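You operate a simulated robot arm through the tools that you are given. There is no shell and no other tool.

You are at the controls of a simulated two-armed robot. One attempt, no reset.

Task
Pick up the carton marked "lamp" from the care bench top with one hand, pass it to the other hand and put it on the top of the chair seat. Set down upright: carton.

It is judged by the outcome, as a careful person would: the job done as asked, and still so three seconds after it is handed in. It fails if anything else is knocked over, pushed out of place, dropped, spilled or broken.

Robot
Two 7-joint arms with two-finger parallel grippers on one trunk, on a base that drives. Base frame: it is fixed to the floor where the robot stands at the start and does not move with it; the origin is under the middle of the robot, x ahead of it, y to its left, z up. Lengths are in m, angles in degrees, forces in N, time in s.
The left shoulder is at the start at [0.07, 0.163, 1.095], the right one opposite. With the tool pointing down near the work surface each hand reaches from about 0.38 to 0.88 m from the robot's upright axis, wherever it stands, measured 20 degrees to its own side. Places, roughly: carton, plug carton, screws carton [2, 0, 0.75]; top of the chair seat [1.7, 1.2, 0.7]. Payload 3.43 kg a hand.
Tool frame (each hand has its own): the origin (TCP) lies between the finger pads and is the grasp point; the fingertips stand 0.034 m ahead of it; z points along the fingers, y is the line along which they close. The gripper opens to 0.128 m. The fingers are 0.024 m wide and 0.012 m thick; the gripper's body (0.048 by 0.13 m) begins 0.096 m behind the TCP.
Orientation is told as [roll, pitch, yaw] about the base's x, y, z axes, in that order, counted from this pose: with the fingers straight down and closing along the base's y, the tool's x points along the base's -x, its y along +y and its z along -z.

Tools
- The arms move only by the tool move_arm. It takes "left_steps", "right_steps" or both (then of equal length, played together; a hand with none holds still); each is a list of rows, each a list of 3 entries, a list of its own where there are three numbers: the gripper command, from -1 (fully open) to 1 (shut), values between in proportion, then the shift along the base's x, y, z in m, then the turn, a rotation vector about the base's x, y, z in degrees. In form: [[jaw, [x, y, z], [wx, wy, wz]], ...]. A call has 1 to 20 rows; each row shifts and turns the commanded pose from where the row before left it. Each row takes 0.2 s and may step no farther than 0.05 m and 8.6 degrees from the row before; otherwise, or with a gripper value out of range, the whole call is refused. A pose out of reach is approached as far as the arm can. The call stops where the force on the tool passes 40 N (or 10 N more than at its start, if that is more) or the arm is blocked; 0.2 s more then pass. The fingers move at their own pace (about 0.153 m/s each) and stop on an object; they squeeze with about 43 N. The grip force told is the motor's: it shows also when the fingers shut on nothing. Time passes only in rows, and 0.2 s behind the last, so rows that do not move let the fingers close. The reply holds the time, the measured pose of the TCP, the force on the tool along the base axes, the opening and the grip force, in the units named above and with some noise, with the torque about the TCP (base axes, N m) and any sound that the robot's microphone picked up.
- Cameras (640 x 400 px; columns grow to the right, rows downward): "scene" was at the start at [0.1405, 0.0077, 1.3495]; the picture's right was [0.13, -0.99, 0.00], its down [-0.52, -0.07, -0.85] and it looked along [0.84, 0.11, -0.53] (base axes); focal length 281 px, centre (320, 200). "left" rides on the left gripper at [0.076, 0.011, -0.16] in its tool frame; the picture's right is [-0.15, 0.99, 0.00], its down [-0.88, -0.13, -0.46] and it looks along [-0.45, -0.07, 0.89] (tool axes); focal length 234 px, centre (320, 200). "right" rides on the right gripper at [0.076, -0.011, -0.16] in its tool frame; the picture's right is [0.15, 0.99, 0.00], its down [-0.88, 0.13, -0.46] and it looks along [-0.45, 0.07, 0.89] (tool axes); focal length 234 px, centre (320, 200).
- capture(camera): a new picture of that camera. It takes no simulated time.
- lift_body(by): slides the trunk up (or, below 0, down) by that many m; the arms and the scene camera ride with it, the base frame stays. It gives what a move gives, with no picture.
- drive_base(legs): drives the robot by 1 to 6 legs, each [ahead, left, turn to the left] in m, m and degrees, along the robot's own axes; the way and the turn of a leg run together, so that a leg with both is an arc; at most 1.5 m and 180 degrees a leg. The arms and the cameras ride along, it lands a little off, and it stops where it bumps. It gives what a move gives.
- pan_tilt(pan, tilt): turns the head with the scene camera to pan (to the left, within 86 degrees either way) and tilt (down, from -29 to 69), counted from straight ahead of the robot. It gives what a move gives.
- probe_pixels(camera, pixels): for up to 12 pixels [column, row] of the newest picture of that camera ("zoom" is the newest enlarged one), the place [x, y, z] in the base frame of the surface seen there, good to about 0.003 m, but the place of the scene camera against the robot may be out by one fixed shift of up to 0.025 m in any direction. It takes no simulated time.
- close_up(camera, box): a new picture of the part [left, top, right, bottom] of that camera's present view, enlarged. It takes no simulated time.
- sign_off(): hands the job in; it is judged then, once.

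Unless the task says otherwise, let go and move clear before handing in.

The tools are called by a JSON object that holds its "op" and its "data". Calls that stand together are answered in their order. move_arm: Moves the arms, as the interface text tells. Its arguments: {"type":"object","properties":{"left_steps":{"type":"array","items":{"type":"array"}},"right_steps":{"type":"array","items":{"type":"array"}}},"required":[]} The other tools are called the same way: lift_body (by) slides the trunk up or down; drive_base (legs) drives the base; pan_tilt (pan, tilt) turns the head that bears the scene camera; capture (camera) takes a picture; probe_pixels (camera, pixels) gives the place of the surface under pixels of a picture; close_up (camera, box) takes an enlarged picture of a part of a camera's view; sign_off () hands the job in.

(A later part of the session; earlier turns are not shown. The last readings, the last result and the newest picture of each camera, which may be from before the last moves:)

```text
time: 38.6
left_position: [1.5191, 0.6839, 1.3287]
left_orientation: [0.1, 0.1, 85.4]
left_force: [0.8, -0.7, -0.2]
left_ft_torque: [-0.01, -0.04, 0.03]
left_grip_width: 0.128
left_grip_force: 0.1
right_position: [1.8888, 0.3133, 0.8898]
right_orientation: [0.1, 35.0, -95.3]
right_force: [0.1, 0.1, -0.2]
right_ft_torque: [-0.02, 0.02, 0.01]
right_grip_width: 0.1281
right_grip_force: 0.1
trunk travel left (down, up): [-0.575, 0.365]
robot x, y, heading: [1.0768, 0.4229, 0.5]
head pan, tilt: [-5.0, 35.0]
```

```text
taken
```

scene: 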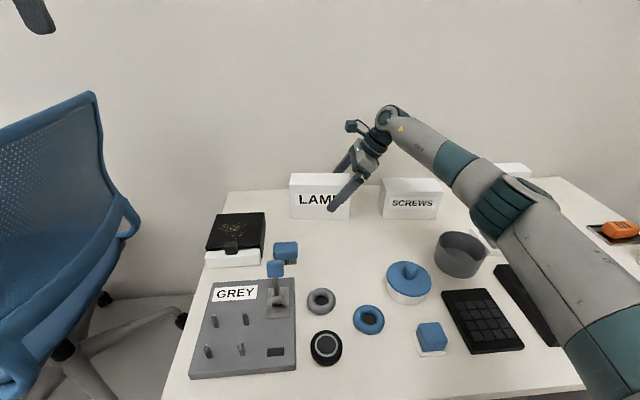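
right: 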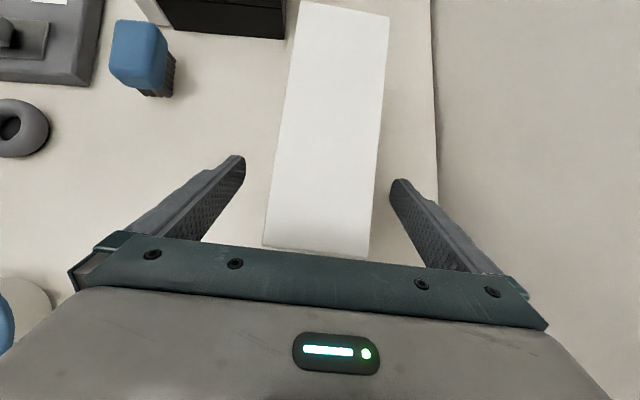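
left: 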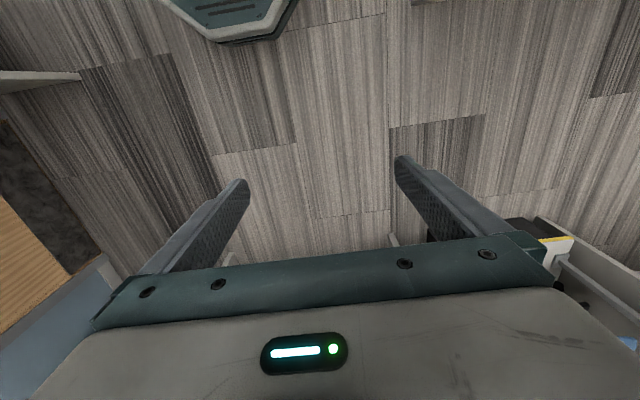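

The fingers straddle the carton with even gaps. I'll close the right gripper and let it settle.

{"op": "move_arm", "data": {"right_steps": [[1, [0, 0, 0], [0, 0, 0]], [1, [0, 0, 0], [0, 0, 0]], [1, [0, 0, 0], [0, 0, 0]], [1, [0, 0, 0], [0, 0, 0]]]}}

{"op": "capture", "data": {"camera": "right"}}

```text
time: 39.6
left_position: [1.5184, 0.684, 1.3306]
left_orientation: [0.1, 0.0, 85.3]
left_force: [-0.7, 0.9, -0.8]
left_ft_torque: [0.0, 0.0, 0.0]
left_grip_width: 0.1282
left_grip_force: 0.0
right_position: [1.8888, 0.3131, 0.8891]
right_orientation: [0.0, 35.0, -95.4]
right_force: [1.6, 0.8, 2.1]
right_ft_torque: [-0.38, -0.22, 0.01]
right_grip_width: 0.0649
right_grip_force: 43.0
trunk travel left (down, up): [-0.575, 0.365]
robot x, y, heading: [1.0796, 0.4232, 0.5]
head pan, tilt: [-5.0, 35.0]
```

```text
taken
```

right: 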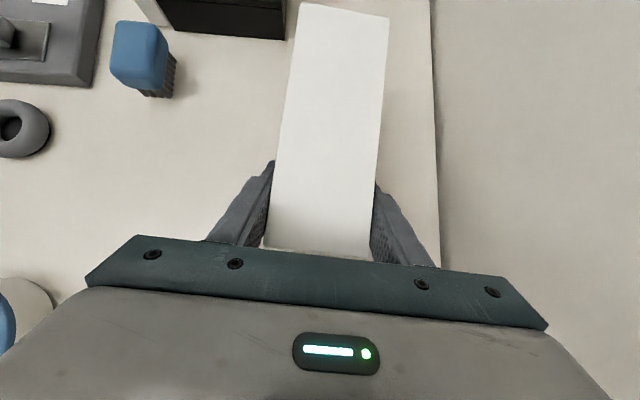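

It is gripped at width 0.065 with 43 N. I'll lift 2 cm and read the weight and torque.

{"op": "move_arm", "data": {"right_steps": [[1, [0, 0, 0.01], [0, 0, 0]], [1, [0, 0, 0.01], [0, 0, 0]], [1, [0, 0, 0.01], [0, 0, 0]], [1, [0, 0, 0], [0, 0, 0]], [1, [0, 0, 0], [0, 0, 0]]]}}

{"op": "capture", "data": {"camera": "right"}}

{"op": "capture", "data": {"camera": "scene"}}

```text
time: 40.8
left_position: [1.5198, 0.6843, 1.3296]
left_orientation: [0.0, -0.1, 85.3]
left_force: [0.1, 0.4, -0.7]
left_ft_torque: [-0.03, 0.01, 0.02]
left_grip_width: 0.1281
left_grip_force: 0.0
right_position: [1.8904, 0.3139, 0.9195]
right_orientation: [0.0, 35.0, -95.4]
right_force: [-0.1, 0.0, -3.0]
right_ft_torque: [-0.13, 0.01, -0.03]
right_grip_width: 0.0648
right_grip_force: 42.9
trunk travel left (down, up): [-0.575, 0.365]
robot x, y, heading: [1.0833, 0.4161, 0.6]
head pan, tilt: [-5.0, 35.0]
```

```text
taken
```

right: 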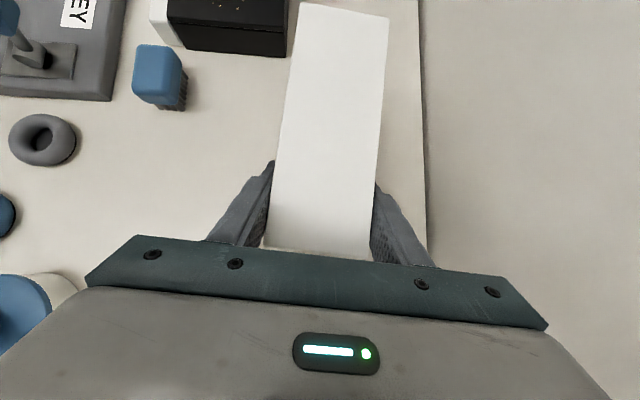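

```text
taken
```

scene: 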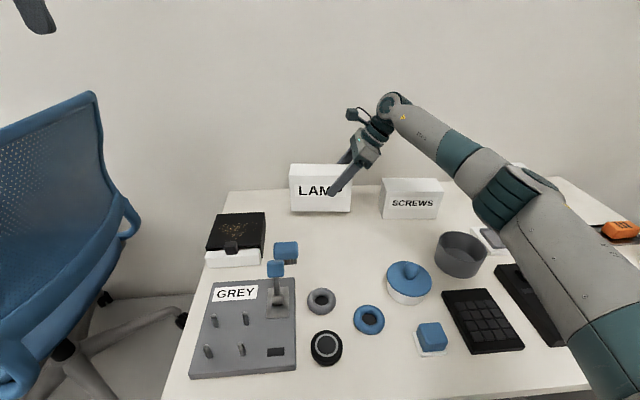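

The carton weighs about 3 N and holds steady without slipping. I'll lift it clear to z≈1.12 and draw it back toward me over the bench.

{"op": "move_arm", "data": {"right_steps": [[1, [0, 0, 0.03], [0, 0, 0]], [1, [0, 0, 0.035], [0, 0, 0]], [1, [0, 0, 0.035], [0, 0, 0]], [1, [0, 0, 0.035], [0, 0, 0]], [1, [0, 0, 0.035], [0, 0, 0]], [1, [0, 0, 0.03], [0, 0, 0]], [1, [-0.03, 0, 0], [0, 0, 0]], [1, [-0.035, 0, 0], [0, 0, 0]], [1, [-0.035, 0, 0], [0, 0, 0]], [1, [-0.035, 0, 0], [0, 0, 0]], [1, [-0.035, 0, 0], [0, 0, 0]], [1, [-0.03, 0, 0], [0, 0, 0]]]}}

{"op": "capture", "data": {"camera": "scene"}}

```text
time: 43.4
left_position: [1.5195, 0.683, 1.3293]
left_orientation: [0.0, 0.1, 85.5]
left_force: [0.8, -0.2, 0.5]
left_ft_torque: [0.02, -0.04, 0.01]
left_grip_width: 0.1282
left_grip_force: 0.0
right_position: [1.6887, 0.3116, 1.1205]
right_orientation: [0.0, 35.0, -95.4]
right_force: [-0.3, 1.0, -2.0]
right_ft_torque: [-0.11, -0.01, 0.02]
right_grip_width: 0.0647
right_grip_force: 42.9
trunk travel left (down, up): [-0.575, 0.365]
robot x, y, heading: [1.0812, 0.4203, 0.3]
head pan, tilt: [-5.0, 35.0]
```

```text
taken
```

scene: 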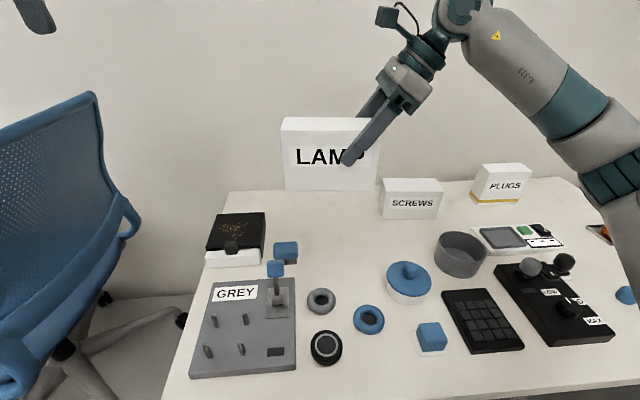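

The carton is clear of the bench and upright. I'll back the robot away about 0.38 m so the handover happens over open floor.

{"op": "drive_base", "data": {"legs": [[-0.38, 0.0, 0.0]]}}

{"op": "pan_tilt", "data": {"pan": 5, "tilt": 20}}

{"op": "capture", "data": {"camera": "scene"}}

```text
time: 45.8
left_position: [1.1433, 0.6838, 1.3301]
left_orientation: [-0.1, 0.0, 86.0]
left_force: [0.1, 0.4, 0.6]
left_ft_torque: [0.03, 0.0, 0.02]
left_grip_width: 0.1281
left_grip_force: 0.1
right_position: [1.3187, 0.3145, 1.1195]
right_orientation: [0.0, 35.0, -94.8]
right_force: [0.3, -0.7, -3.3]
right_ft_torque: [-0.12, 0.0, 0.02]
right_grip_width: 0.0646
right_grip_force: 43.4
trunk travel left (down, up): [-0.575, 0.365]
robot x, y, heading: [0.7076, 0.4134, 1.1]
head pan, tilt: [-5.0, 35.0]
```

```text
time: 46.6
left_position: [1.1443, 0.6845, 1.3286]
left_orientation: [0.0, 0.0, 85.9]
left_force: [1.2, 0.6, -0.1]
left_ft_torque: [-0.03, 0.01, 0.01]
left_grip_width: 0.1282
left_grip_force: 0.0
right_position: [1.3183, 0.3143, 1.1197]
right_orientation: [0.1, 35.0, -94.8]
right_force: [1.0, -0.4, -3.6]
right_ft_torque: [-0.12, 0.03, -0.04]
right_grip_width: 0.0649
right_grip_force: 42.9
trunk travel left (down, up): [-0.575, 0.365]
robot x, y, heading: [0.7058, 0.4149, 0.8]
head pan, tilt: [5.0, 20.0]
```

```text
taken
```

scene: 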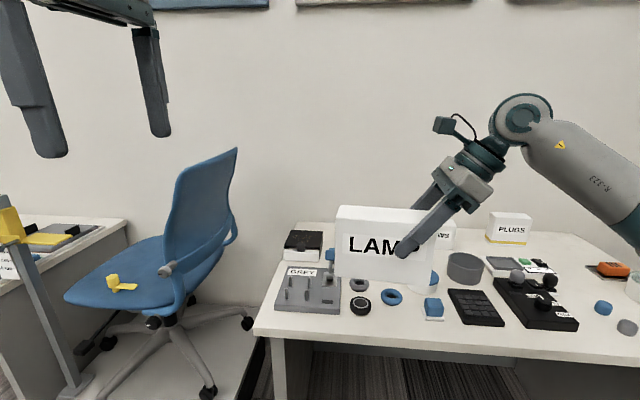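

The carton hangs upright over open floor, with the right TCP at (1.318, 0.314, 1.120). I'll lean the left hand 20° left and bring it to a standoff 0.15 m back along its own axis from its grip spot on the carton's left half.

{"op": "move_arm", "data": {"left_steps": [[-1, [0, 0, 0], [-6.646, 0.558, -0.7]], [-1, [0, 0, 0], [-6.646, 0.558, 0]], [-1, [0, 0, 0], [-6.646, 0.558, 0]], [-1, [0.0266, -0.0328, -0.0097], [0, 0, 0]], [-1, [0.0266, -0.0328, -0.0097], [0, 0, 0]], [-1, [0.0266, -0.0328, -0.0097], [0, 0, 0]], [-1, [0.0266, -0.0328, -0.0097], [0, 0, 0]], [-1, [0.0266, -0.0328, -0.0097], [0, 0, 0]], [-1, [0.0266, -0.0328, -0.0097], [0, 0, 0]], [-1, [0.0266, -0.0328, -0.0097], [0, 0, 0]]]}}

{"op": "capture", "data": {"camera": "scene"}}

{"op": "capture", "data": {"camera": "left"}}

```text
time: 48.8
left_position: [1.3317, 0.4503, 1.2585]
left_orientation: [0.1, 19.9, 85.3]
left_force: [0.9, 0.1, -1.0]
left_ft_torque: [0.05, 0.04, 0.01]
left_grip_width: 0.1279
left_grip_force: 0.0
right_position: [1.3206, 0.3116, 1.1179]
right_orientation: [-0.1, 35.1, -94.9]
right_force: [1.0, -0.7, -3.0]
right_ft_torque: [-0.12, 0.04, 0.0]
right_grip_width: 0.0646
right_grip_force: 42.7
trunk travel left (down, up): [-0.575, 0.365]
robot x, y, heading: [0.7085, 0.4147, 0.9]
head pan, tilt: [5.0, 20.0]
```

```text
taken
```

scene: 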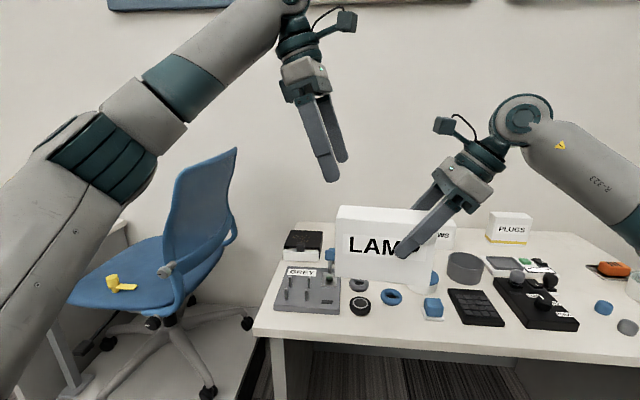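

```text
taken
```

left: 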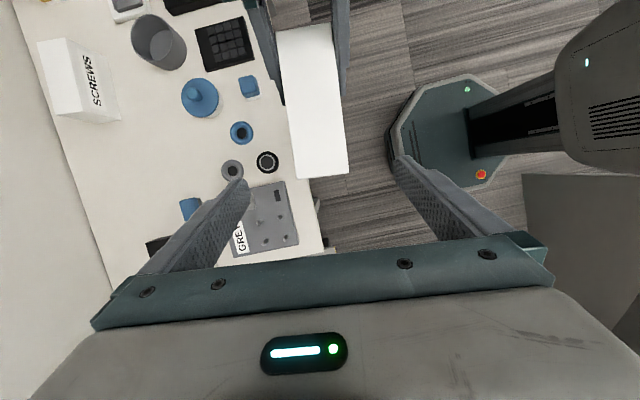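

In the left camera the carton top lies between the fingers, its end edge at about (296–347,175). I'll probe it to set the exact grip target.

{"op": "probe_pixels", "data": {"camera": "left", "pixels": [[299, 173], [343, 170], [320, 150], [312, 100], [290, 110], [335, 105], [284, 70], [330, 66], [240, 190], [402, 165]]}}

```text
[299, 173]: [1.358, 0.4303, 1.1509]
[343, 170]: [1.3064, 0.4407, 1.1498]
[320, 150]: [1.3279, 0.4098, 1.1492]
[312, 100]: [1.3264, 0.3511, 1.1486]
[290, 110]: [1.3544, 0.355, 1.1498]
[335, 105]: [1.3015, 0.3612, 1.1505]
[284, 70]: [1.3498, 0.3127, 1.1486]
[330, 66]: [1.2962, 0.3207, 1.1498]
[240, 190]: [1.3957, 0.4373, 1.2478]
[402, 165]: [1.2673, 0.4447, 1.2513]
```

The carton top reads z=1.150, centred between the fingers. I'll advance the left hand along its axis to (1.330, 0.402, 1.118) with open jaws.

{"op": "move_arm", "data": {"left_steps": [[-1, [-0.0004, -0.0096, -0.0281], [0, 0, 0]], [-1, [-0.0004, -0.0096, -0.0281], [0, 0, 0]], [-1, [-0.0004, -0.0096, -0.0281], [0, 0, 0]]]}}

{"op": "capture", "data": {"camera": "scene"}}

{"op": "capture", "data": {"camera": "left"}}

```text
time: 49.6
left_position: [1.3272, 0.4224, 1.1749]
left_orientation: [0.1, 20.0, 85.2]
left_force: [0.6, -0.1, 0.2]
left_ft_torque: [0.01, 0.01, 0.0]
left_grip_width: 0.1279
left_grip_force: 0.0
right_position: [1.3187, 0.3144, 1.119]
right_orientation: [0.0, 35.0, -94.7]
right_force: [-0.4, -0.5, -3.1]
right_ft_torque: [-0.12, 0.02, -0.03]
right_grip_width: 0.0649
right_grip_force: 43.1
trunk travel left (down, up): [-0.575, 0.365]
robot x, y, heading: [0.7048, 0.4131, 0.6]
head pan, tilt: [5.0, 20.0]
```

```text
taken
```

scene: 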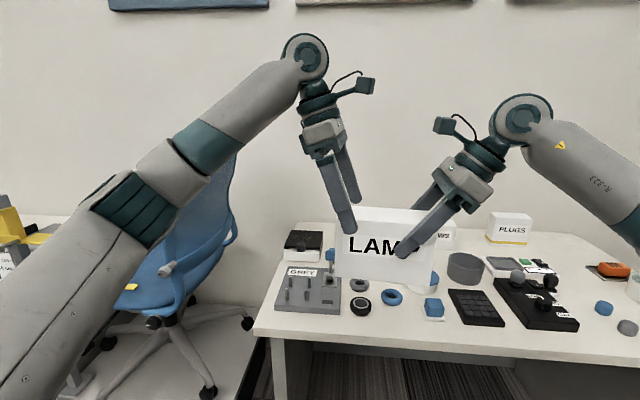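

```text
taken
```

left: 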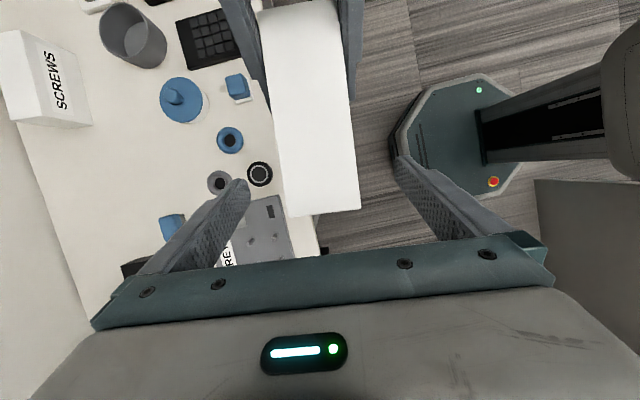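

Clearance between the hands looks good, with the left camera at (365,87) and the right camera at (443,125). I'll continue the last 6 cm.

{"op": "move_arm", "data": {"left_steps": [[-1, [0.0003, -0.0097, -0.0285], [0, 0, 0]], [-1, [0.0003, -0.0097, -0.0285], [0, 0, 0]]]}}

{"op": "capture", "data": {"camera": "scene"}}

{"op": "capture", "data": {"camera": "left"}}

```text
time: 50.2
left_position: [1.3299, 0.4019, 1.1189]
left_orientation: [0.0, 20.1, 85.2]
left_force: [0.5, 0.9, -0.2]
left_ft_torque: [0.03, -0.01, -0.03]
left_grip_width: 0.128
left_grip_force: 0.0
right_position: [1.3198, 0.3143, 1.1182]
right_orientation: [0.0, 35.0, -94.8]
right_force: [0.3, 0.2, -2.6]
right_ft_torque: [-0.13, 0.01, -0.05]
right_grip_width: 0.0649
right_grip_force: 42.7
trunk travel left (down, up): [-0.575, 0.365]
robot x, y, heading: [0.7073, 0.4151, 0.9]
head pan, tilt: [5.0, 20.0]
```

```text
taken
```

scene: 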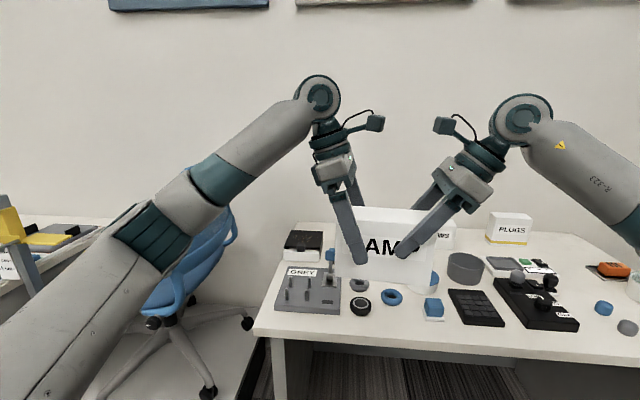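

```text
taken
```

left: 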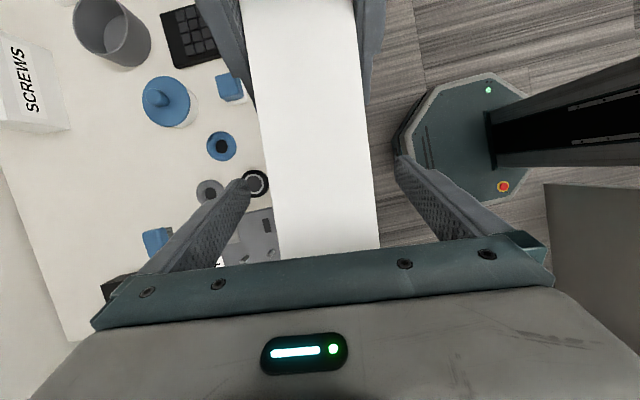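

The gaps differ slightly, smaller on the robot side near (372,190), so I'll nudge the left hand 2.5 mm toward me. Then I'll close it while the right keeps holding.

{"op": "move_arm", "data": {"left_steps": [[-1, [-0.0025, 0, 0], [0, 0, 0]], [-1, [0, 0, 0], [0, 0, 0]], [1, [0, 0, 0], [0, 0, 0]], [1, [0, 0, 0], [0, 0, 0]], [1, [0, 0, 0], [0, 0, 0]], [1, [0, 0, 0], [0, 0, 0]]], "right_steps": [[1, [0, 0, 0], [0, 0, 0]], [1, [0, 0, 0], [0, 0, 0]], [1, [0, 0, 0], [0, 0, 0]], [1, [0, 0, 0], [0, 0, 0]], [1, [0, 0, 0], [0, 0, 0]], [1, [0, 0, 0], [0, 0, 0]]]}}

{"op": "capture", "data": {"camera": "left"}}

{"op": "capture", "data": {"camera": "scene"}}

```text
time: 51.6
left_position: [1.3268, 0.4039, 1.1201]
left_orientation: [0.1, 20.0, 85.2]
left_force: [-7.0, 0.6, 1.5]
left_ft_torque: [0.02, 0.33, -0.15]
left_grip_width: 0.0648
left_grip_force: 42.7
right_position: [1.3189, 0.3137, 1.1191]
right_orientation: [0.0, 35.0, -94.8]
right_force: [7.2, 1.0, -3.6]
right_ft_torque: [-0.19, -0.29, -0.42]
right_grip_width: 0.0647
right_grip_force: 43.0
trunk travel left (down, up): [-0.575, 0.365]
robot x, y, heading: [0.7088, 0.4137, 1.0]
head pan, tilt: [5.0, 20.0]
```

```text
taken
```

left: 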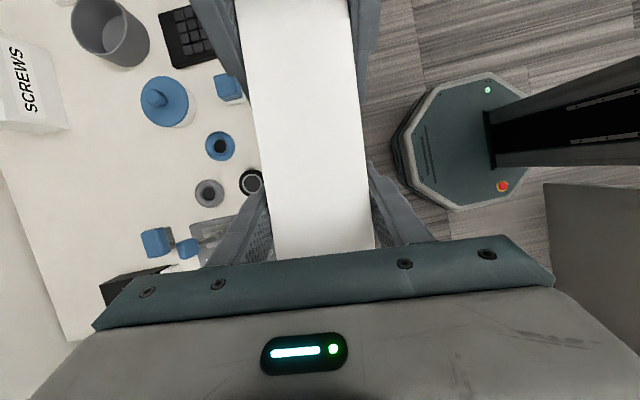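

```text
taken
```

scene: 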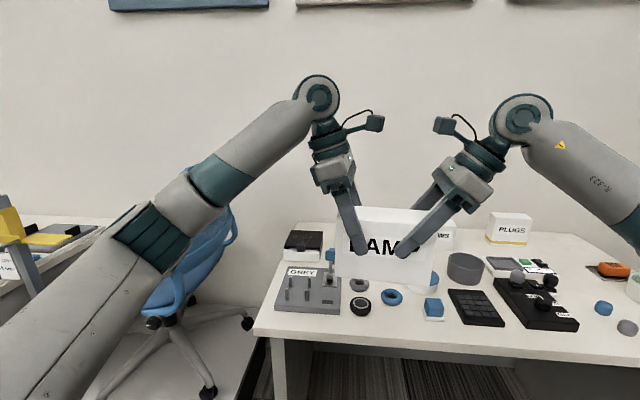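

Both hands now hold the carton (left width 0.065, 42.7 N), with about 7 N opposing x forces between them. I'll nudge the left hand 2 mm toward -x to relieve that before letting go with the right.

{"op": "move_arm", "data": {"left_steps": [[1, [-0.002, 0, 0], [0, 0, 0]], [1, [0, 0, 0], [0, 0, 0]], [1, [0, 0, 0], [0, 0, 0]]], "right_steps": [[1, [0, 0, 0], [0, 0, 0]], [1, [0, 0, 0], [0, 0, 0]], [1, [0, 0, 0], [0, 0, 0]]]}}

```text
time: 52.4
left_position: [1.3267, 0.4038, 1.1191]
left_orientation: [-0.1, 20.0, 85.3]
left_force: [4.6, -5.6, 1.3]
left_ft_torque: [0.46, 1.02, 0.55]
left_grip_width: 0.0648
left_grip_force: 43.2
right_position: [1.3185, 0.3143, 1.1199]
right_orientation: [0.0, 35.0, -94.7]
right_force: [-5.1, 5.4, -5.2]
right_ft_torque: [-0.71, -1.02, -0.13]
right_grip_width: 0.0648
right_grip_force: 42.8
trunk travel left (down, up): [-0.575, 0.365]
robot x, y, heading: [0.702, 0.4143, 0.7]
head pan, tilt: [5.0, 20.0]
```

The sign flipped with small forces, so I'll nudge back 0.8 mm and then open the right hand while the left holds.

{"op": "move_arm", "data": {"left_steps": [[1, [0.0008, 0, 0], [0, 0, 0]], [1, [0, 0, 0], [0, 0, 0]], [1, [0, 0, 0], [0, 0, 0]], [1, [0, 0, 0], [0, 0, 0]], [1, [0, 0, 0], [0, 0, 0]], [1, [0, 0, 0], [0, 0, 0]], [1, [0, 0, 0], [0, 0, 0]]], "right_steps": [[1, [0, 0, 0], [0, 0, 0]], [1, [0, 0, 0], [0, 0, 0]], [0.0, [0, 0, 0], [0, 0, 0]], [-0.3, [0, 0, 0], [0, 0, 0]], [-1, [0, 0, 0], [0, 0, 0]], [-1, [0, 0, 0], [0, 0, 0]], [-1, [0, 0, 0], [0, 0, 0]]]}}

{"op": "capture", "data": {"camera": "scene"}}

{"op": "capture", "data": {"camera": "right"}}

```text
time: 54.0
left_position: [1.3255, 0.4058, 1.1202]
left_orientation: [0.2, 20.0, 85.1]
left_force: [-0.4, -0.7, -0.6]
left_ft_torque: [0.16, -0.03, -0.01]
left_grip_width: 0.0647
left_grip_force: 42.4
right_position: [1.3197, 0.314, 1.1187]
right_orientation: [0.0, 35.0, -94.9]
right_force: [-0.2, -0.5, -0.2]
right_ft_torque: [-0.02, -0.01, -0.02]
right_grip_width: 0.1281
right_grip_force: 0.0
trunk travel left (down, up): [-0.575, 0.365]
robot x, y, heading: [0.7093, 0.4176, 0.9]
head pan, tilt: [5.0, 20.0]
```

```text
taken
```

scene: 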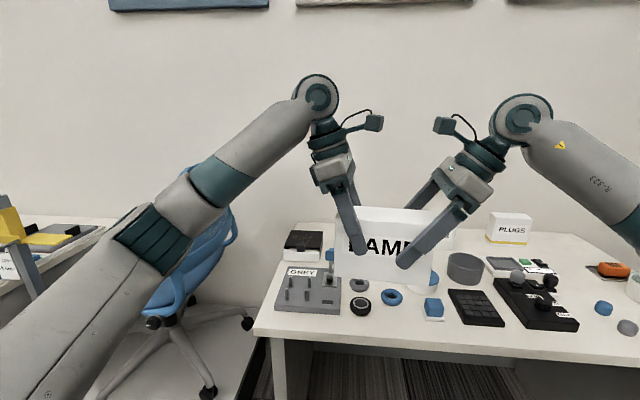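

```text
taken
```

right: 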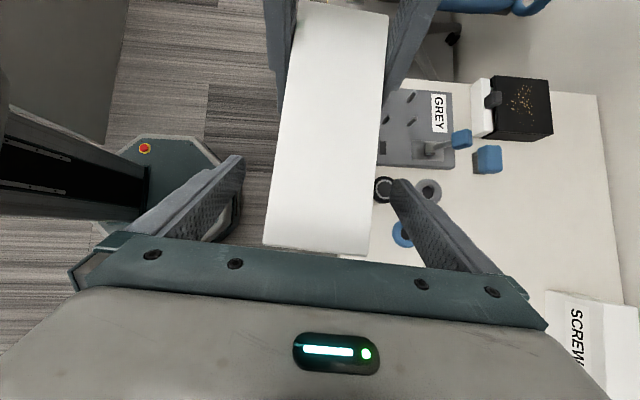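

The left hand alone holds the carton and the right is fully open. I'll withdraw the right hand back along its own axis, then away to the right.

{"op": "move_arm", "data": {"right_steps": [[-1, [-0.0014, -0.0172, 0.0246], [0, 0, 0]], [-1, [-0.0019, -0.0229, 0.0328], [0, 0, 0]], [-1, [-0.0019, -0.0229, 0.0328], [0, 0, 0]], [-1, [-0.0019, -0.0229, 0.0328], [0, 0, 0]], [-1, [-0.0019, -0.0229, 0.0328], [0, 0, 0]], [-1, [0, -0.04, 0.0], [0, 0, 0]], [-1, [0, -0.04, 0.0], [0, 0, 0]], [-1, [0, -0.04, 0.0], [0, 0, 0]], [-1, [0, -0.04, 0.0], [0, 0, 0]]]}}

{"op": "capture", "data": {"camera": "scene"}}

{"op": "capture", "data": {"camera": "left"}}

```text
time: 56.0
left_position: [1.3251, 0.4037, 1.12]
left_orientation: [0.1, 19.9, 85.3]
left_force: [-0.3, -0.1, -0.5]
left_ft_torque: [0.18, -0.03, -0.02]
left_grip_width: 0.0646
left_grip_force: 42.8
right_position: [1.3088, 0.0419, 1.2748]
right_orientation: [0.0, 35.0, -94.8]
right_force: [-0.6, -0.2, -0.1]
right_ft_torque: [-0.02, -0.02, 0.0]
right_grip_width: 0.1279
right_grip_force: 0.1
trunk travel left (down, up): [-0.575, 0.365]
robot x, y, heading: [0.7082, 0.4185, 1.1]
head pan, tilt: [5.0, 20.0]
```

```text
taken
```

scene: 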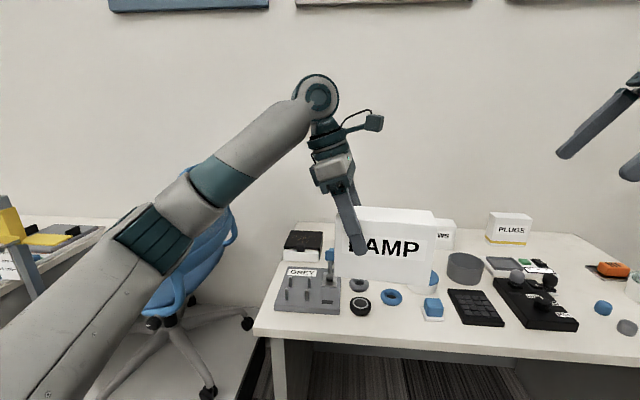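

```text
taken
```

left: 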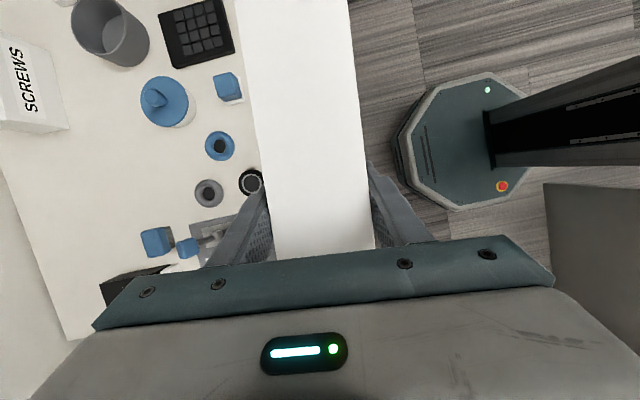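

The handover is done: LAMP is in the left hand alone and upright. I'll pull the right hand in closer and higher, then drive left toward the chair to look at the seat.

{"op": "move_arm", "data": {"right_steps": [[-1, [-0.04, 0, 0.016], [0, 0, 0]], [-1, [-0.04, 0, 0.016], [0, 0, 0]], [-1, [-0.04, 0, 0.016], [0, 0, 0]], [-1, [-0.04, 0, 0.016], [0, 0, 0]], [-1, [-0.04, 0, 0.016], [0, 0, 0]]]}}

{"op": "drive_base", "data": {"legs": [[0.0, 0.4, 0.0]]}}

{"op": "pan_tilt", "data": {"pan": 15, "tilt": 30}}

{"op": "capture", "data": {"camera": "scene"}}

```text
time: 57.2
left_position: [1.3243, 0.4044, 1.1216]
left_orientation: [0.0, 20.0, 85.2]
left_force: [0.5, 0.3, 0.1]
left_ft_torque: [0.12, -0.06, 0.01]
left_grip_width: 0.0648
left_grip_force: 43.3
right_position: [1.1071, 0.047, 1.3541]
right_orientation: [0.1, 35.0, -94.7]
right_force: [-0.9, -0.1, 0.3]
right_ft_torque: [-0.01, 0.0, -0.03]
right_grip_width: 0.1279
right_grip_force: 0.0
trunk travel left (down, up): [-0.575, 0.365]
robot x, y, heading: [0.7072, 0.4165, 1.0]
head pan, tilt: [5.0, 20.0]
```

```text
time: 59.7
left_position: [1.3183, 0.8102, 1.1203]
left_orientation: [0.1, 20.0, 85.3]
left_force: [-0.4, -0.6, -0.6]
left_ft_torque: [0.13, -0.08, 0.03]
left_grip_width: 0.0648
left_grip_force: 43.0
right_position: [1.1031, 0.452, 1.3526]
right_orientation: [0.0, 35.0, -94.7]
right_force: [0.7, -0.4, -0.5]
right_ft_torque: [0.0, 0.01, -0.02]
right_grip_width: 0.1281
right_grip_force: 0.1
trunk travel left (down, up): [-0.575, 0.365]
robot x, y, heading: [0.7005, 0.8236, 1.1]
head pan, tilt: [5.0, 20.0]
```

```text
time: 60.4
left_position: [1.3186, 0.8098, 1.1201]
left_orientation: [0.1, 20.0, 85.2]
left_force: [-0.3, -0.2, -0.2]
left_ft_torque: [0.18, 0.01, -0.04]
left_grip_width: 0.0647
left_grip_force: 42.5
right_position: [1.1023, 0.4517, 1.3524]
right_orientation: [-0.1, 35.0, -94.7]
right_force: [0.1, 0.5, 0.0]
right_ft_torque: [0.0, -0.02, -0.01]
right_grip_width: 0.128
right_grip_force: 0.1
trunk travel left (down, up): [-0.575, 0.365]
robot x, y, heading: [0.6998, 0.8213, 1.4]
head pan, tilt: [15.0, 30.0]
```

```text
taken
```

scene: 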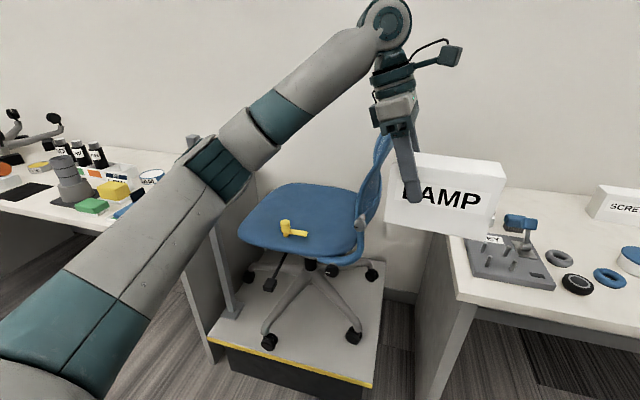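

I now have a good view of the seat, with the yellow piece at (290,230). I'll zoom in and probe the seat extents and the obstacles around it.

{"op": "close_up", "data": {"camera": "scene", "box": [180, 130, 420, 280]}}

{"op": "probe_pixels", "data": {"camera": "scene", "pixels": [[285, 224], [297, 233], [245, 230], [262, 205], [320, 188], [350, 200], [340, 235], [300, 250], [380, 165], [190, 140], [240, 250], [310, 210]]}}

```text
2.67 times, centred on (300, 205) of scene
```

zoom: 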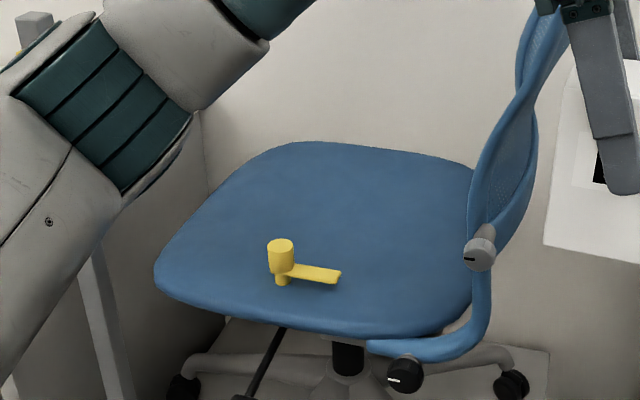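

```text
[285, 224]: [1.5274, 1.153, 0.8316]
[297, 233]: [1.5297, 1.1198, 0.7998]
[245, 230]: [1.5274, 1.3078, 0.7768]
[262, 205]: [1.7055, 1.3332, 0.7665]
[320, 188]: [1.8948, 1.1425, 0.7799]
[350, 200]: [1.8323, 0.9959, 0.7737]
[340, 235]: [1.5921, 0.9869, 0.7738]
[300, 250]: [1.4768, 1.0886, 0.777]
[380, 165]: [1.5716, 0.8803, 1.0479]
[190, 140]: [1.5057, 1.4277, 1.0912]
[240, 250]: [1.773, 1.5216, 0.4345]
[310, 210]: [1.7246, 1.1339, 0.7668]
```

The seat spans x≈1.45–1.93, y≈0.93–1.34, with true z≈0.746. The yellow piece is at (1.53, 1.07–1.16) and the pole top at (1.506,1.43,≈1.07). I'll place the carton near (1.73,1.12), coming in at about 25° heading to pass between backrest and pole. First I'll raise the trunk 0.3 so the carton clears the backrest.

{"op": "lift_body", "data": {"by": 0.3}}

{"op": "drive_base", "data": {"legs": [[0.0, 0.0, 23.6]]}}

{"op": "pan_tilt", "data": {"pan": 0, "tilt": 40}}

{"op": "capture", "data": {"camera": "scene"}}

```text
time: 63.4
left_position: [1.3192, 0.8105, 1.4201]
left_orientation: [0.2, 20.0, 85.3]
left_force: [-0.1, -0.1, -3.8]
left_ft_torque: [0.14, 0.0, 0.0]
left_grip_width: 0.0649
left_grip_force: 43.0
right_position: [1.1031, 0.4514, 1.6538]
right_orientation: [0.0, 35.0, -94.8]
right_force: [0.2, -0.7, 0.4]
right_ft_torque: [-0.02, -0.01, -0.02]
right_grip_width: 0.1279
right_grip_force: 0.1
trunk travel left (down, up): [-0.875, 0.065]
robot x, y, heading: [0.7046, 0.82, 0.9]
head pan, tilt: [15.0, 30.0]
```

```text
time: 65.0
left_position: [1.2689, 1.0609, 1.421]
left_orientation: [0.0, 19.8, 109.3]
left_force: [-0.2, -0.4, -2.9]
left_ft_torque: [0.13, 0.05, 0.0]
left_grip_width: 0.0648
left_grip_force: 43.1
right_position: [1.219, 0.6455, 1.6521]
right_orientation: [0.0, 35.0, -70.8]
right_force: [0.2, -0.3, -0.5]
right_ft_torque: [0.09, 0.01, 0.03]
right_grip_width: 0.1282
right_grip_force: 0.1
trunk travel left (down, up): [-0.875, 0.065]
robot x, y, heading: [0.7019, 0.8176, 24.8]
head pan, tilt: [15.0, 30.0]
```

```text
time: 65.8
left_position: [1.2696, 1.062, 1.4214]
left_orientation: [0.2, 20.0, 109.4]
left_force: [-0.2, 0.4, -3.0]
left_ft_torque: [0.12, 0.02, 0.02]
left_grip_width: 0.0649
left_grip_force: 43.2
right_position: [1.2178, 0.6478, 1.654]
right_orientation: [0.0, 34.9, -70.6]
right_force: [0.1, -0.2, -0.3]
right_ft_torque: [-0.02, -0.02, 0.01]
right_grip_width: 0.128
right_grip_force: 0.1
trunk travel left (down, up): [-0.875, 0.065]
robot x, y, heading: [0.6997, 0.8193, 24.8]
head pan, tilt: [0.0, 40.0]
```

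```text
taken
```

scene: 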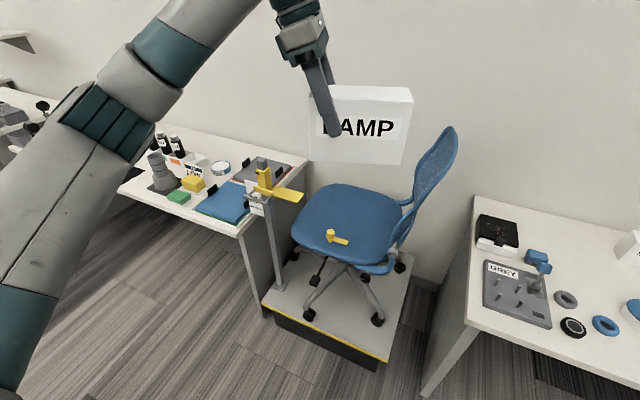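

The carton is raised and upright, and the chair view is clear. I'll probe the backrest top, seat, pole and platform corner from here.

{"op": "probe_pixels", "data": {"camera": "scene", "pixels": [[448, 130], [456, 145], [415, 200], [400, 235], [345, 200], [360, 215], [330, 234], [263, 170], [285, 193], [378, 360], [350, 185], [395, 215]]}}

{"op": "close_up", "data": {"camera": "scene", "box": [230, 120, 470, 270]}}

```text
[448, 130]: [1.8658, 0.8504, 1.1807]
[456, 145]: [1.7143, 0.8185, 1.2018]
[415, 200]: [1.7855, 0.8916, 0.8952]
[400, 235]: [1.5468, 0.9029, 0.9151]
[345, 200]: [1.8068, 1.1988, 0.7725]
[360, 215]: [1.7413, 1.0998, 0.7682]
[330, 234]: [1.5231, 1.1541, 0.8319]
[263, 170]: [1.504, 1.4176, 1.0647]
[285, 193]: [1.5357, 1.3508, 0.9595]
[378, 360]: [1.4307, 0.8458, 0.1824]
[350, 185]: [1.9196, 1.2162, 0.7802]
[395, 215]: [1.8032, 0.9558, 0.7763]
```

```text
2.67 times, centred on (350, 195) of scene
```

zoom: 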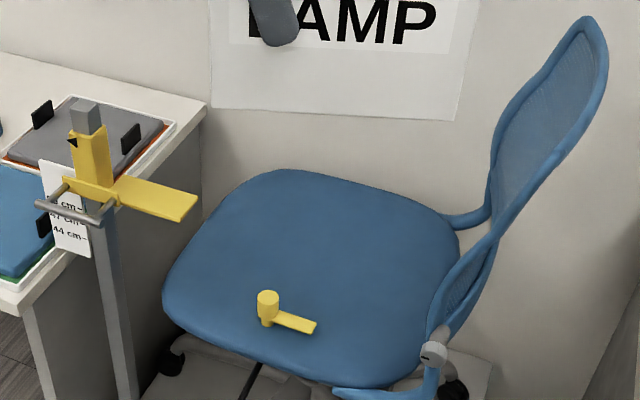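

The backrest top is at z≈1.20 and the carton's bottom is at about 1.33, so it clears. I'll translate to the placing stance near (1.04, 0.73) at heading 25°.

{"op": "drive_base", "data": {"legs": [[0.27, -0.225, 0.0]]}}

{"op": "pan_tilt", "data": {"pan": 5, "tilt": 50}}

{"op": "capture", "data": {"camera": "scene"}}

{"op": "capture", "data": {"camera": "left"}}

```text
time: 68.1
left_position: [1.6072, 0.9853, 1.4224]
left_orientation: [0.0, 20.1, 109.6]
left_force: [-1.2, 0.3, -2.8]
left_ft_torque: [0.14, 0.03, -0.04]
left_grip_width: 0.0646
left_grip_force: 42.6
right_position: [1.5593, 0.5695, 1.6558]
right_orientation: [0.1, 35.0, -70.1]
right_force: [-0.5, 0.1, 0.4]
right_ft_torque: [-0.01, -0.03, -0.03]
right_grip_width: 0.1279
right_grip_force: 0.1
trunk travel left (down, up): [-0.875, 0.065]
robot x, y, heading: [1.0413, 0.7376, 25.3]
head pan, tilt: [0.0, 40.0]
```

```text
time: 68.8
left_position: [1.6089, 0.9849, 1.4201]
left_orientation: [0.2, 20.0, 109.9]
left_force: [0.0, 0.2, -2.6]
left_ft_torque: [0.15, 0.04, 0.03]
left_grip_width: 0.0649
left_grip_force: 42.9
right_position: [1.5623, 0.5707, 1.6533]
right_orientation: [0.0, 35.0, -70.1]
right_force: [0.0, 0.2, 0.6]
right_ft_torque: [-0.01, 0.0, -0.01]
right_grip_width: 0.1281
right_grip_force: 0.1
trunk travel left (down, up): [-0.875, 0.065]
robot x, y, heading: [1.0433, 0.7366, 25.7]
head pan, tilt: [5.0, 50.0]
```

```text
taken
```

scene: 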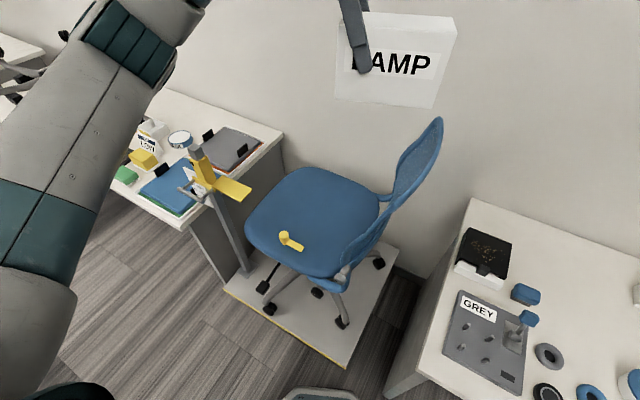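

```text
taken
```

left: 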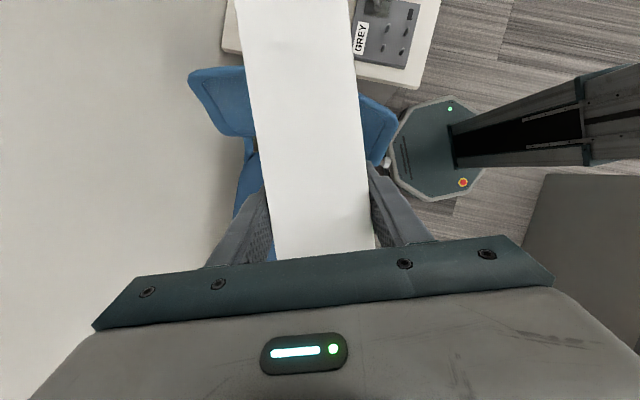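

The stance is good and the carton is over the seat side of the backrest. I'll extend the left hand at this height to (1.719, 1.169), which puts the carton's centre over about (1.735,1.125).

{"op": "move_arm", "data": {"left_steps": [[1, [0.0185, 0.0307, 0], [0, 0, 0]], [1, [0.0185, 0.0307, 0], [0, 0, 0]], [1, [0.0185, 0.0307, 0], [0, 0, 0]], [1, [0.0185, 0.0307, 0], [0, 0, 0]], [1, [0.0185, 0.0307, 0], [0, 0, 0]], [1, [0.0185, 0.0307, 0], [0, 0, 0]]]}}

{"op": "capture", "data": {"camera": "scene"}}

{"op": "capture", "data": {"camera": "left"}}

```text
time: 70.2
left_position: [1.7111, 1.1652, 1.416]
left_orientation: [-0.1, 19.8, 109.6]
left_force: [-0.2, -1.6, -1.8]
left_ft_torque: [0.27, 0.09, -0.01]
left_grip_width: 0.0649
left_grip_force: 43.1
left hand out of reach, approached as far as the arm can: row 6
right_position: [1.5626, 0.5652, 1.6518]
right_orientation: [0.2, 35.2, -70.2]
right_force: [0.5, -0.9, 0.5]
right_ft_torque: [-0.02, -0.02, -0.02]
right_grip_width: 0.1281
right_grip_force: 0.0
trunk travel left (down, up): [-0.875, 0.065]
robot x, y, heading: [1.0447, 0.7349, 25.6]
head pan, tilt: [5.0, 50.0]
```

```text
taken
```

scene: 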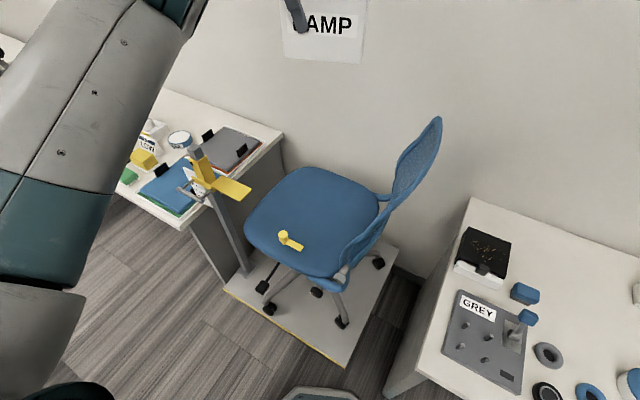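

```text
taken
```

left: 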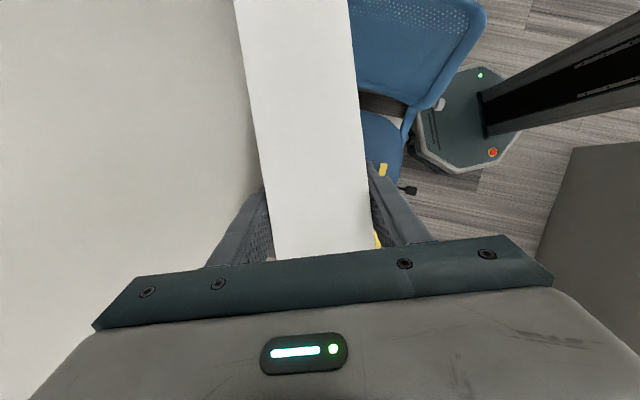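

The hand reached (1.711, 1.165), just at its limit at this height, and that spot is fine. I'll lower the arm 0.28 m straight down and check again.

{"op": "move_arm", "data": {"left_steps": [[1, [0, 0, -0.03], [0, 0, 0]], [1, [0, 0, -0.04], [0, 0, 0]], [1, [0, 0, -0.04], [0, 0, 0]], [1, [0, 0, -0.04], [0, 0, 0]], [1, [0, 0, -0.04], [0, 0, 0]], [1, [0, 0, -0.04], [0, 0, 0]], [1, [0, 0, -0.03], [0, 0, 0]], [1, [0, 0, -0.02], [0, 0, 0]]]}}

{"op": "capture", "data": {"camera": "scene"}}

{"op": "capture", "data": {"camera": "left"}}

```text
time: 72.0
left_position: [1.7142, 1.1679, 1.1366]
left_orientation: [0.1, 20.0, 109.9]
left_force: [-0.5, -0.6, -3.0]
left_ft_torque: [0.16, 0.03, -0.05]
left_grip_width: 0.0645
left_grip_force: 43.1
right_position: [1.563, 0.5691, 1.654]
right_orientation: [-0.1, 35.0, -70.1]
right_force: [-0.1, 0.3, 0.5]
right_ft_torque: [0.03, 0.01, -0.02]
right_grip_width: 0.1279
right_grip_force: 0.1
trunk travel left (down, up): [-0.875, 0.065]
robot x, y, heading: [1.0439, 0.7376, 26.0]
head pan, tilt: [5.0, 50.0]
```

```text
taken
```

scene: 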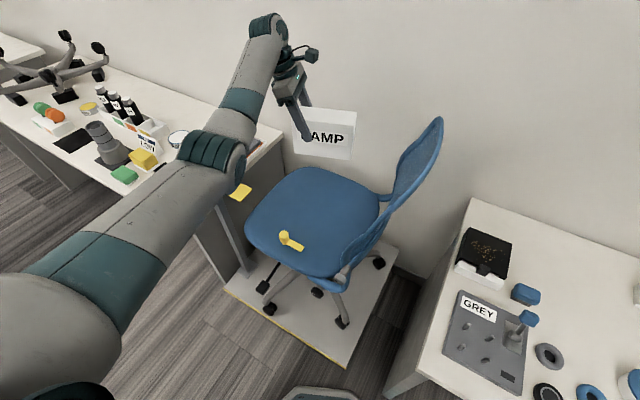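

```text
taken
```

left: 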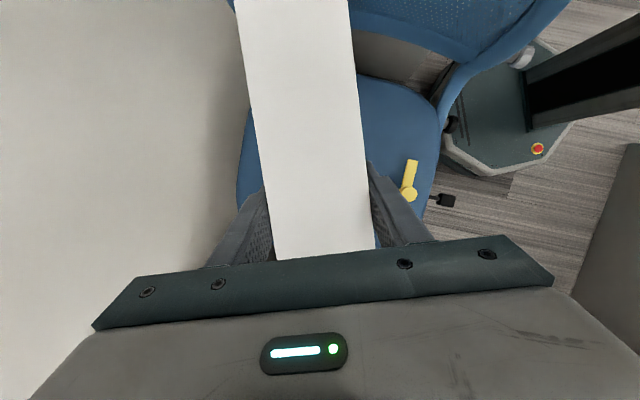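

The carton hangs over the seat's rear-left with the yellow piece well clear. The elbow at (215,155) appears in line with the pole, so I'll probe the arm's height there and the seat surface from the left camera.

{"op": "probe_pixels", "data": {"camera": "scene", "pixels": [[215, 155], [240, 160], [235, 185], [205, 150], [240, 125], [150, 220], [190, 195], [240, 190], [230, 240], [265, 60]]}}

{"op": "probe_pixels", "data": {"camera": "left", "pixels": [[245, 180], [385, 110], [400, 140], [411, 192], [410, 165], [420, 120], [375, 90], [255, 195], [460, 60], [300, 230], [256, 20], [345, 20]]}}

```text
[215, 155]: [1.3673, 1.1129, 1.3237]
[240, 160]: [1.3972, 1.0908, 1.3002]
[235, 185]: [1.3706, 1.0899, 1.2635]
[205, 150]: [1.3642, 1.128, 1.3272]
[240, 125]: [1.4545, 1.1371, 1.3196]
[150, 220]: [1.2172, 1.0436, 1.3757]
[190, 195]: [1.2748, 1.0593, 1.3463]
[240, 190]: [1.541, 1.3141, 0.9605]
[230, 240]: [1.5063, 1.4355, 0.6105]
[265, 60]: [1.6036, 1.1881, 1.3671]
```

```text
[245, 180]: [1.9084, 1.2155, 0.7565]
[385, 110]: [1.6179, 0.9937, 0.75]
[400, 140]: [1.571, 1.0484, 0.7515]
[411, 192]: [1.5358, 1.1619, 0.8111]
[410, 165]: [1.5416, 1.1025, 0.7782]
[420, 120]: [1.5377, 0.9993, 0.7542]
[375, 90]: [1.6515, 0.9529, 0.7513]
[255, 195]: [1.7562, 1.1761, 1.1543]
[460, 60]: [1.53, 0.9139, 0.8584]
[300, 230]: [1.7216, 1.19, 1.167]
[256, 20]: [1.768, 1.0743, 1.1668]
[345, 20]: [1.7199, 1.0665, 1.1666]
```

The elbow is at (1.37,1.11,1.3), well clear of the pole. The left camera puts the seat at z≈0.75, and the carton's top is level at 1.167. I'll lower another 0.24 m, to about 6 cm above the seat.

{"op": "move_arm", "data": {"left_steps": [[1, [0, 0, -0.03], [0, 0, 0]], [1, [0, 0, -0.03], [0, 0, 0]], [1, [0, 0, -0.03], [0, 0, 0]], [1, [0, 0, -0.03], [0, 0, 0]], [1, [0, 0, -0.03], [0, 0, 0]], [1, [0, 0, -0.03], [0, 0, 0]], [1, [0, 0, -0.03], [0, 0, 0]], [1, [0, 0, -0.03], [0, 0, 0]]]}}

{"op": "capture", "data": {"camera": "scene"}}

{"op": "capture", "data": {"camera": "left"}}

```text
time: 73.8
left_position: [1.7017, 1.163, 0.8986]
left_orientation: [-0.1, 20.0, 109.8]
left_force: [-0.2, -0.4, -2.9]
left_ft_torque: [0.14, 0.06, 0.03]
left_grip_width: 0.0644
left_grip_force: 42.8
left hand out of reach, approached as far as the arm can: row 8
right_position: [1.5621, 0.5702, 1.6535]
right_orientation: [0.1, 35.0, -70.0]
right_force: [-0.2, 0.5, 0.3]
right_ft_torque: [0.01, -0.04, 0.01]
right_grip_width: 0.1282
right_grip_force: 0.0
trunk travel left (down, up): [-0.875, 0.065]
robot x, y, heading: [1.0416, 0.7385, 25.6]
head pan, tilt: [5.0, 50.0]
```

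```text
taken
```

scene: 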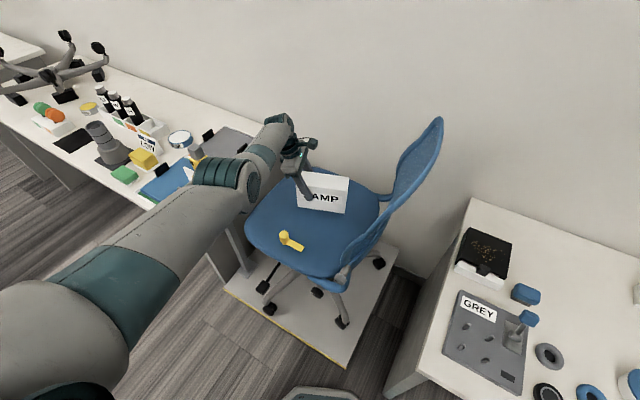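

```text
taken
```

left: 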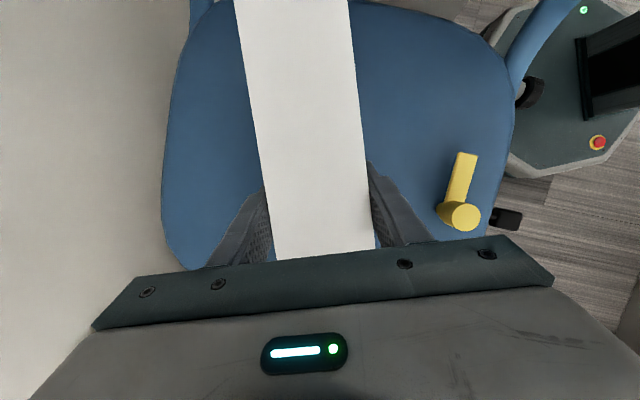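

The arm is at its own reach limit at z=0.899, so I'll do the last ~6 cm with the trunk. First I'll check the forearm against the pole, and the seat height under the carton.

{"op": "probe_pixels", "data": {"camera": "scene", "pixels": [[225, 175], [250, 190], [262, 155], [205, 170], [275, 130], [295, 150], [200, 155], [170, 240], [320, 185], [345, 200]]}}

{"op": "probe_pixels", "data": {"camera": "left", "pixels": [[230, 120], [220, 180], [400, 120], [400, 60], [420, 180], [462, 215], [460, 165], [245, 150], [380, 150], [300, 200], [290, 30], [375, 240]]}}

```text
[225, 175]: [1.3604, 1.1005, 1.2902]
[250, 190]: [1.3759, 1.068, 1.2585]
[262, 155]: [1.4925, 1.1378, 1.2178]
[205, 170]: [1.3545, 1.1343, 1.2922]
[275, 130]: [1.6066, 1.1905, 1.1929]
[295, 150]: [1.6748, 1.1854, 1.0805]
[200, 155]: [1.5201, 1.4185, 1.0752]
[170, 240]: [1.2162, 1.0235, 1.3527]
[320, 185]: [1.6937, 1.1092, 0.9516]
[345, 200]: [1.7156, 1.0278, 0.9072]
```

```text
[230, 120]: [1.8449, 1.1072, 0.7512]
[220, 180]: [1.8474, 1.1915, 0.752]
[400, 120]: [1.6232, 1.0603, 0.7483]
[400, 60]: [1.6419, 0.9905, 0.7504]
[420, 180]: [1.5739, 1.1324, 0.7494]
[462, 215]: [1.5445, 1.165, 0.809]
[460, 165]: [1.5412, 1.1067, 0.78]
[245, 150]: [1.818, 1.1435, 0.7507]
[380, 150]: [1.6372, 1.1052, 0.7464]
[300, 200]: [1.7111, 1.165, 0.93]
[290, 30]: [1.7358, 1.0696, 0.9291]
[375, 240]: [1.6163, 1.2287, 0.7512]
```

The carton bottom is at z≈0.809 and the seat under it at z≈0.748, so the gap is about 6 cm. I'll raise the arm 5 cm to regain arm travel and lower the trunk 10 cm, leaving about 1 cm to feel down with the arm.

{"op": "move_arm", "data": {"left_steps": [[1, [0, 0, 0.025], [0, 0, 0]], [1, [0, 0, 0.025], [0, 0, 0]], [1, [0, 0, 0], [0, 0, 0]]]}}

{"op": "lift_body", "data": {"by": -0.1}}

{"op": "capture", "data": {"camera": "left"}}

{"op": "capture", "data": {"camera": "scene"}}

```text
time: 74.6
left_position: [1.7, 1.1647, 0.9498]
left_orientation: [0.1, 20.1, 109.9]
left_force: [0.3, 0.6, -3.6]
left_ft_torque: [0.11, 0.03, -0.01]
left_grip_width: 0.0647
left_grip_force: 43.6
right_position: [1.5621, 0.5701, 1.6537]
right_orientation: [0.0, 35.1, -70.1]
right_force: [-0.1, -0.2, 0.0]
right_ft_torque: [-0.01, 0.0, -0.03]
right_grip_width: 0.1282
right_grip_force: 0.0
trunk travel left (down, up): [-0.875, 0.065]
robot x, y, heading: [1.0432, 0.7349, 26.0]
head pan, tilt: [5.0, 50.0]
```

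```text
time: 75.9
left_position: [1.6994, 1.1654, 0.85]
left_orientation: [0.0, 20.0, 109.8]
left_force: [-0.7, 0.2, -3.1]
left_ft_torque: [0.14, 0.03, 0.0]
left_grip_width: 0.0649
left_grip_force: 43.2
right_position: [1.562, 0.57, 1.553]
right_orientation: [0.0, 35.0, -70.3]
right_force: [-0.4, 0.2, -0.3]
right_ft_torque: [0.02, 0.03, -0.02]
right_grip_width: 0.128
right_grip_force: 0.1
trunk travel left (down, up): [-0.775, 0.165]
robot x, y, heading: [1.0409, 0.7323, 25.8]
head pan, tilt: [5.0, 50.0]
```

```text
taken
```

left: 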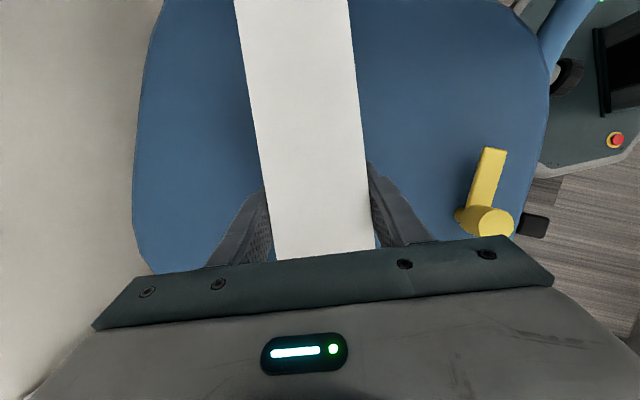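

```text
taken
```

scene: 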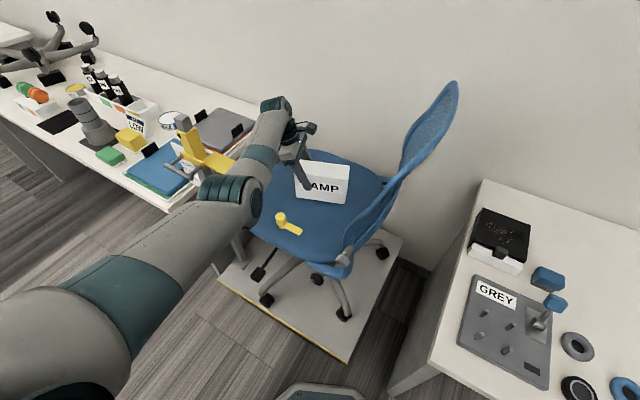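

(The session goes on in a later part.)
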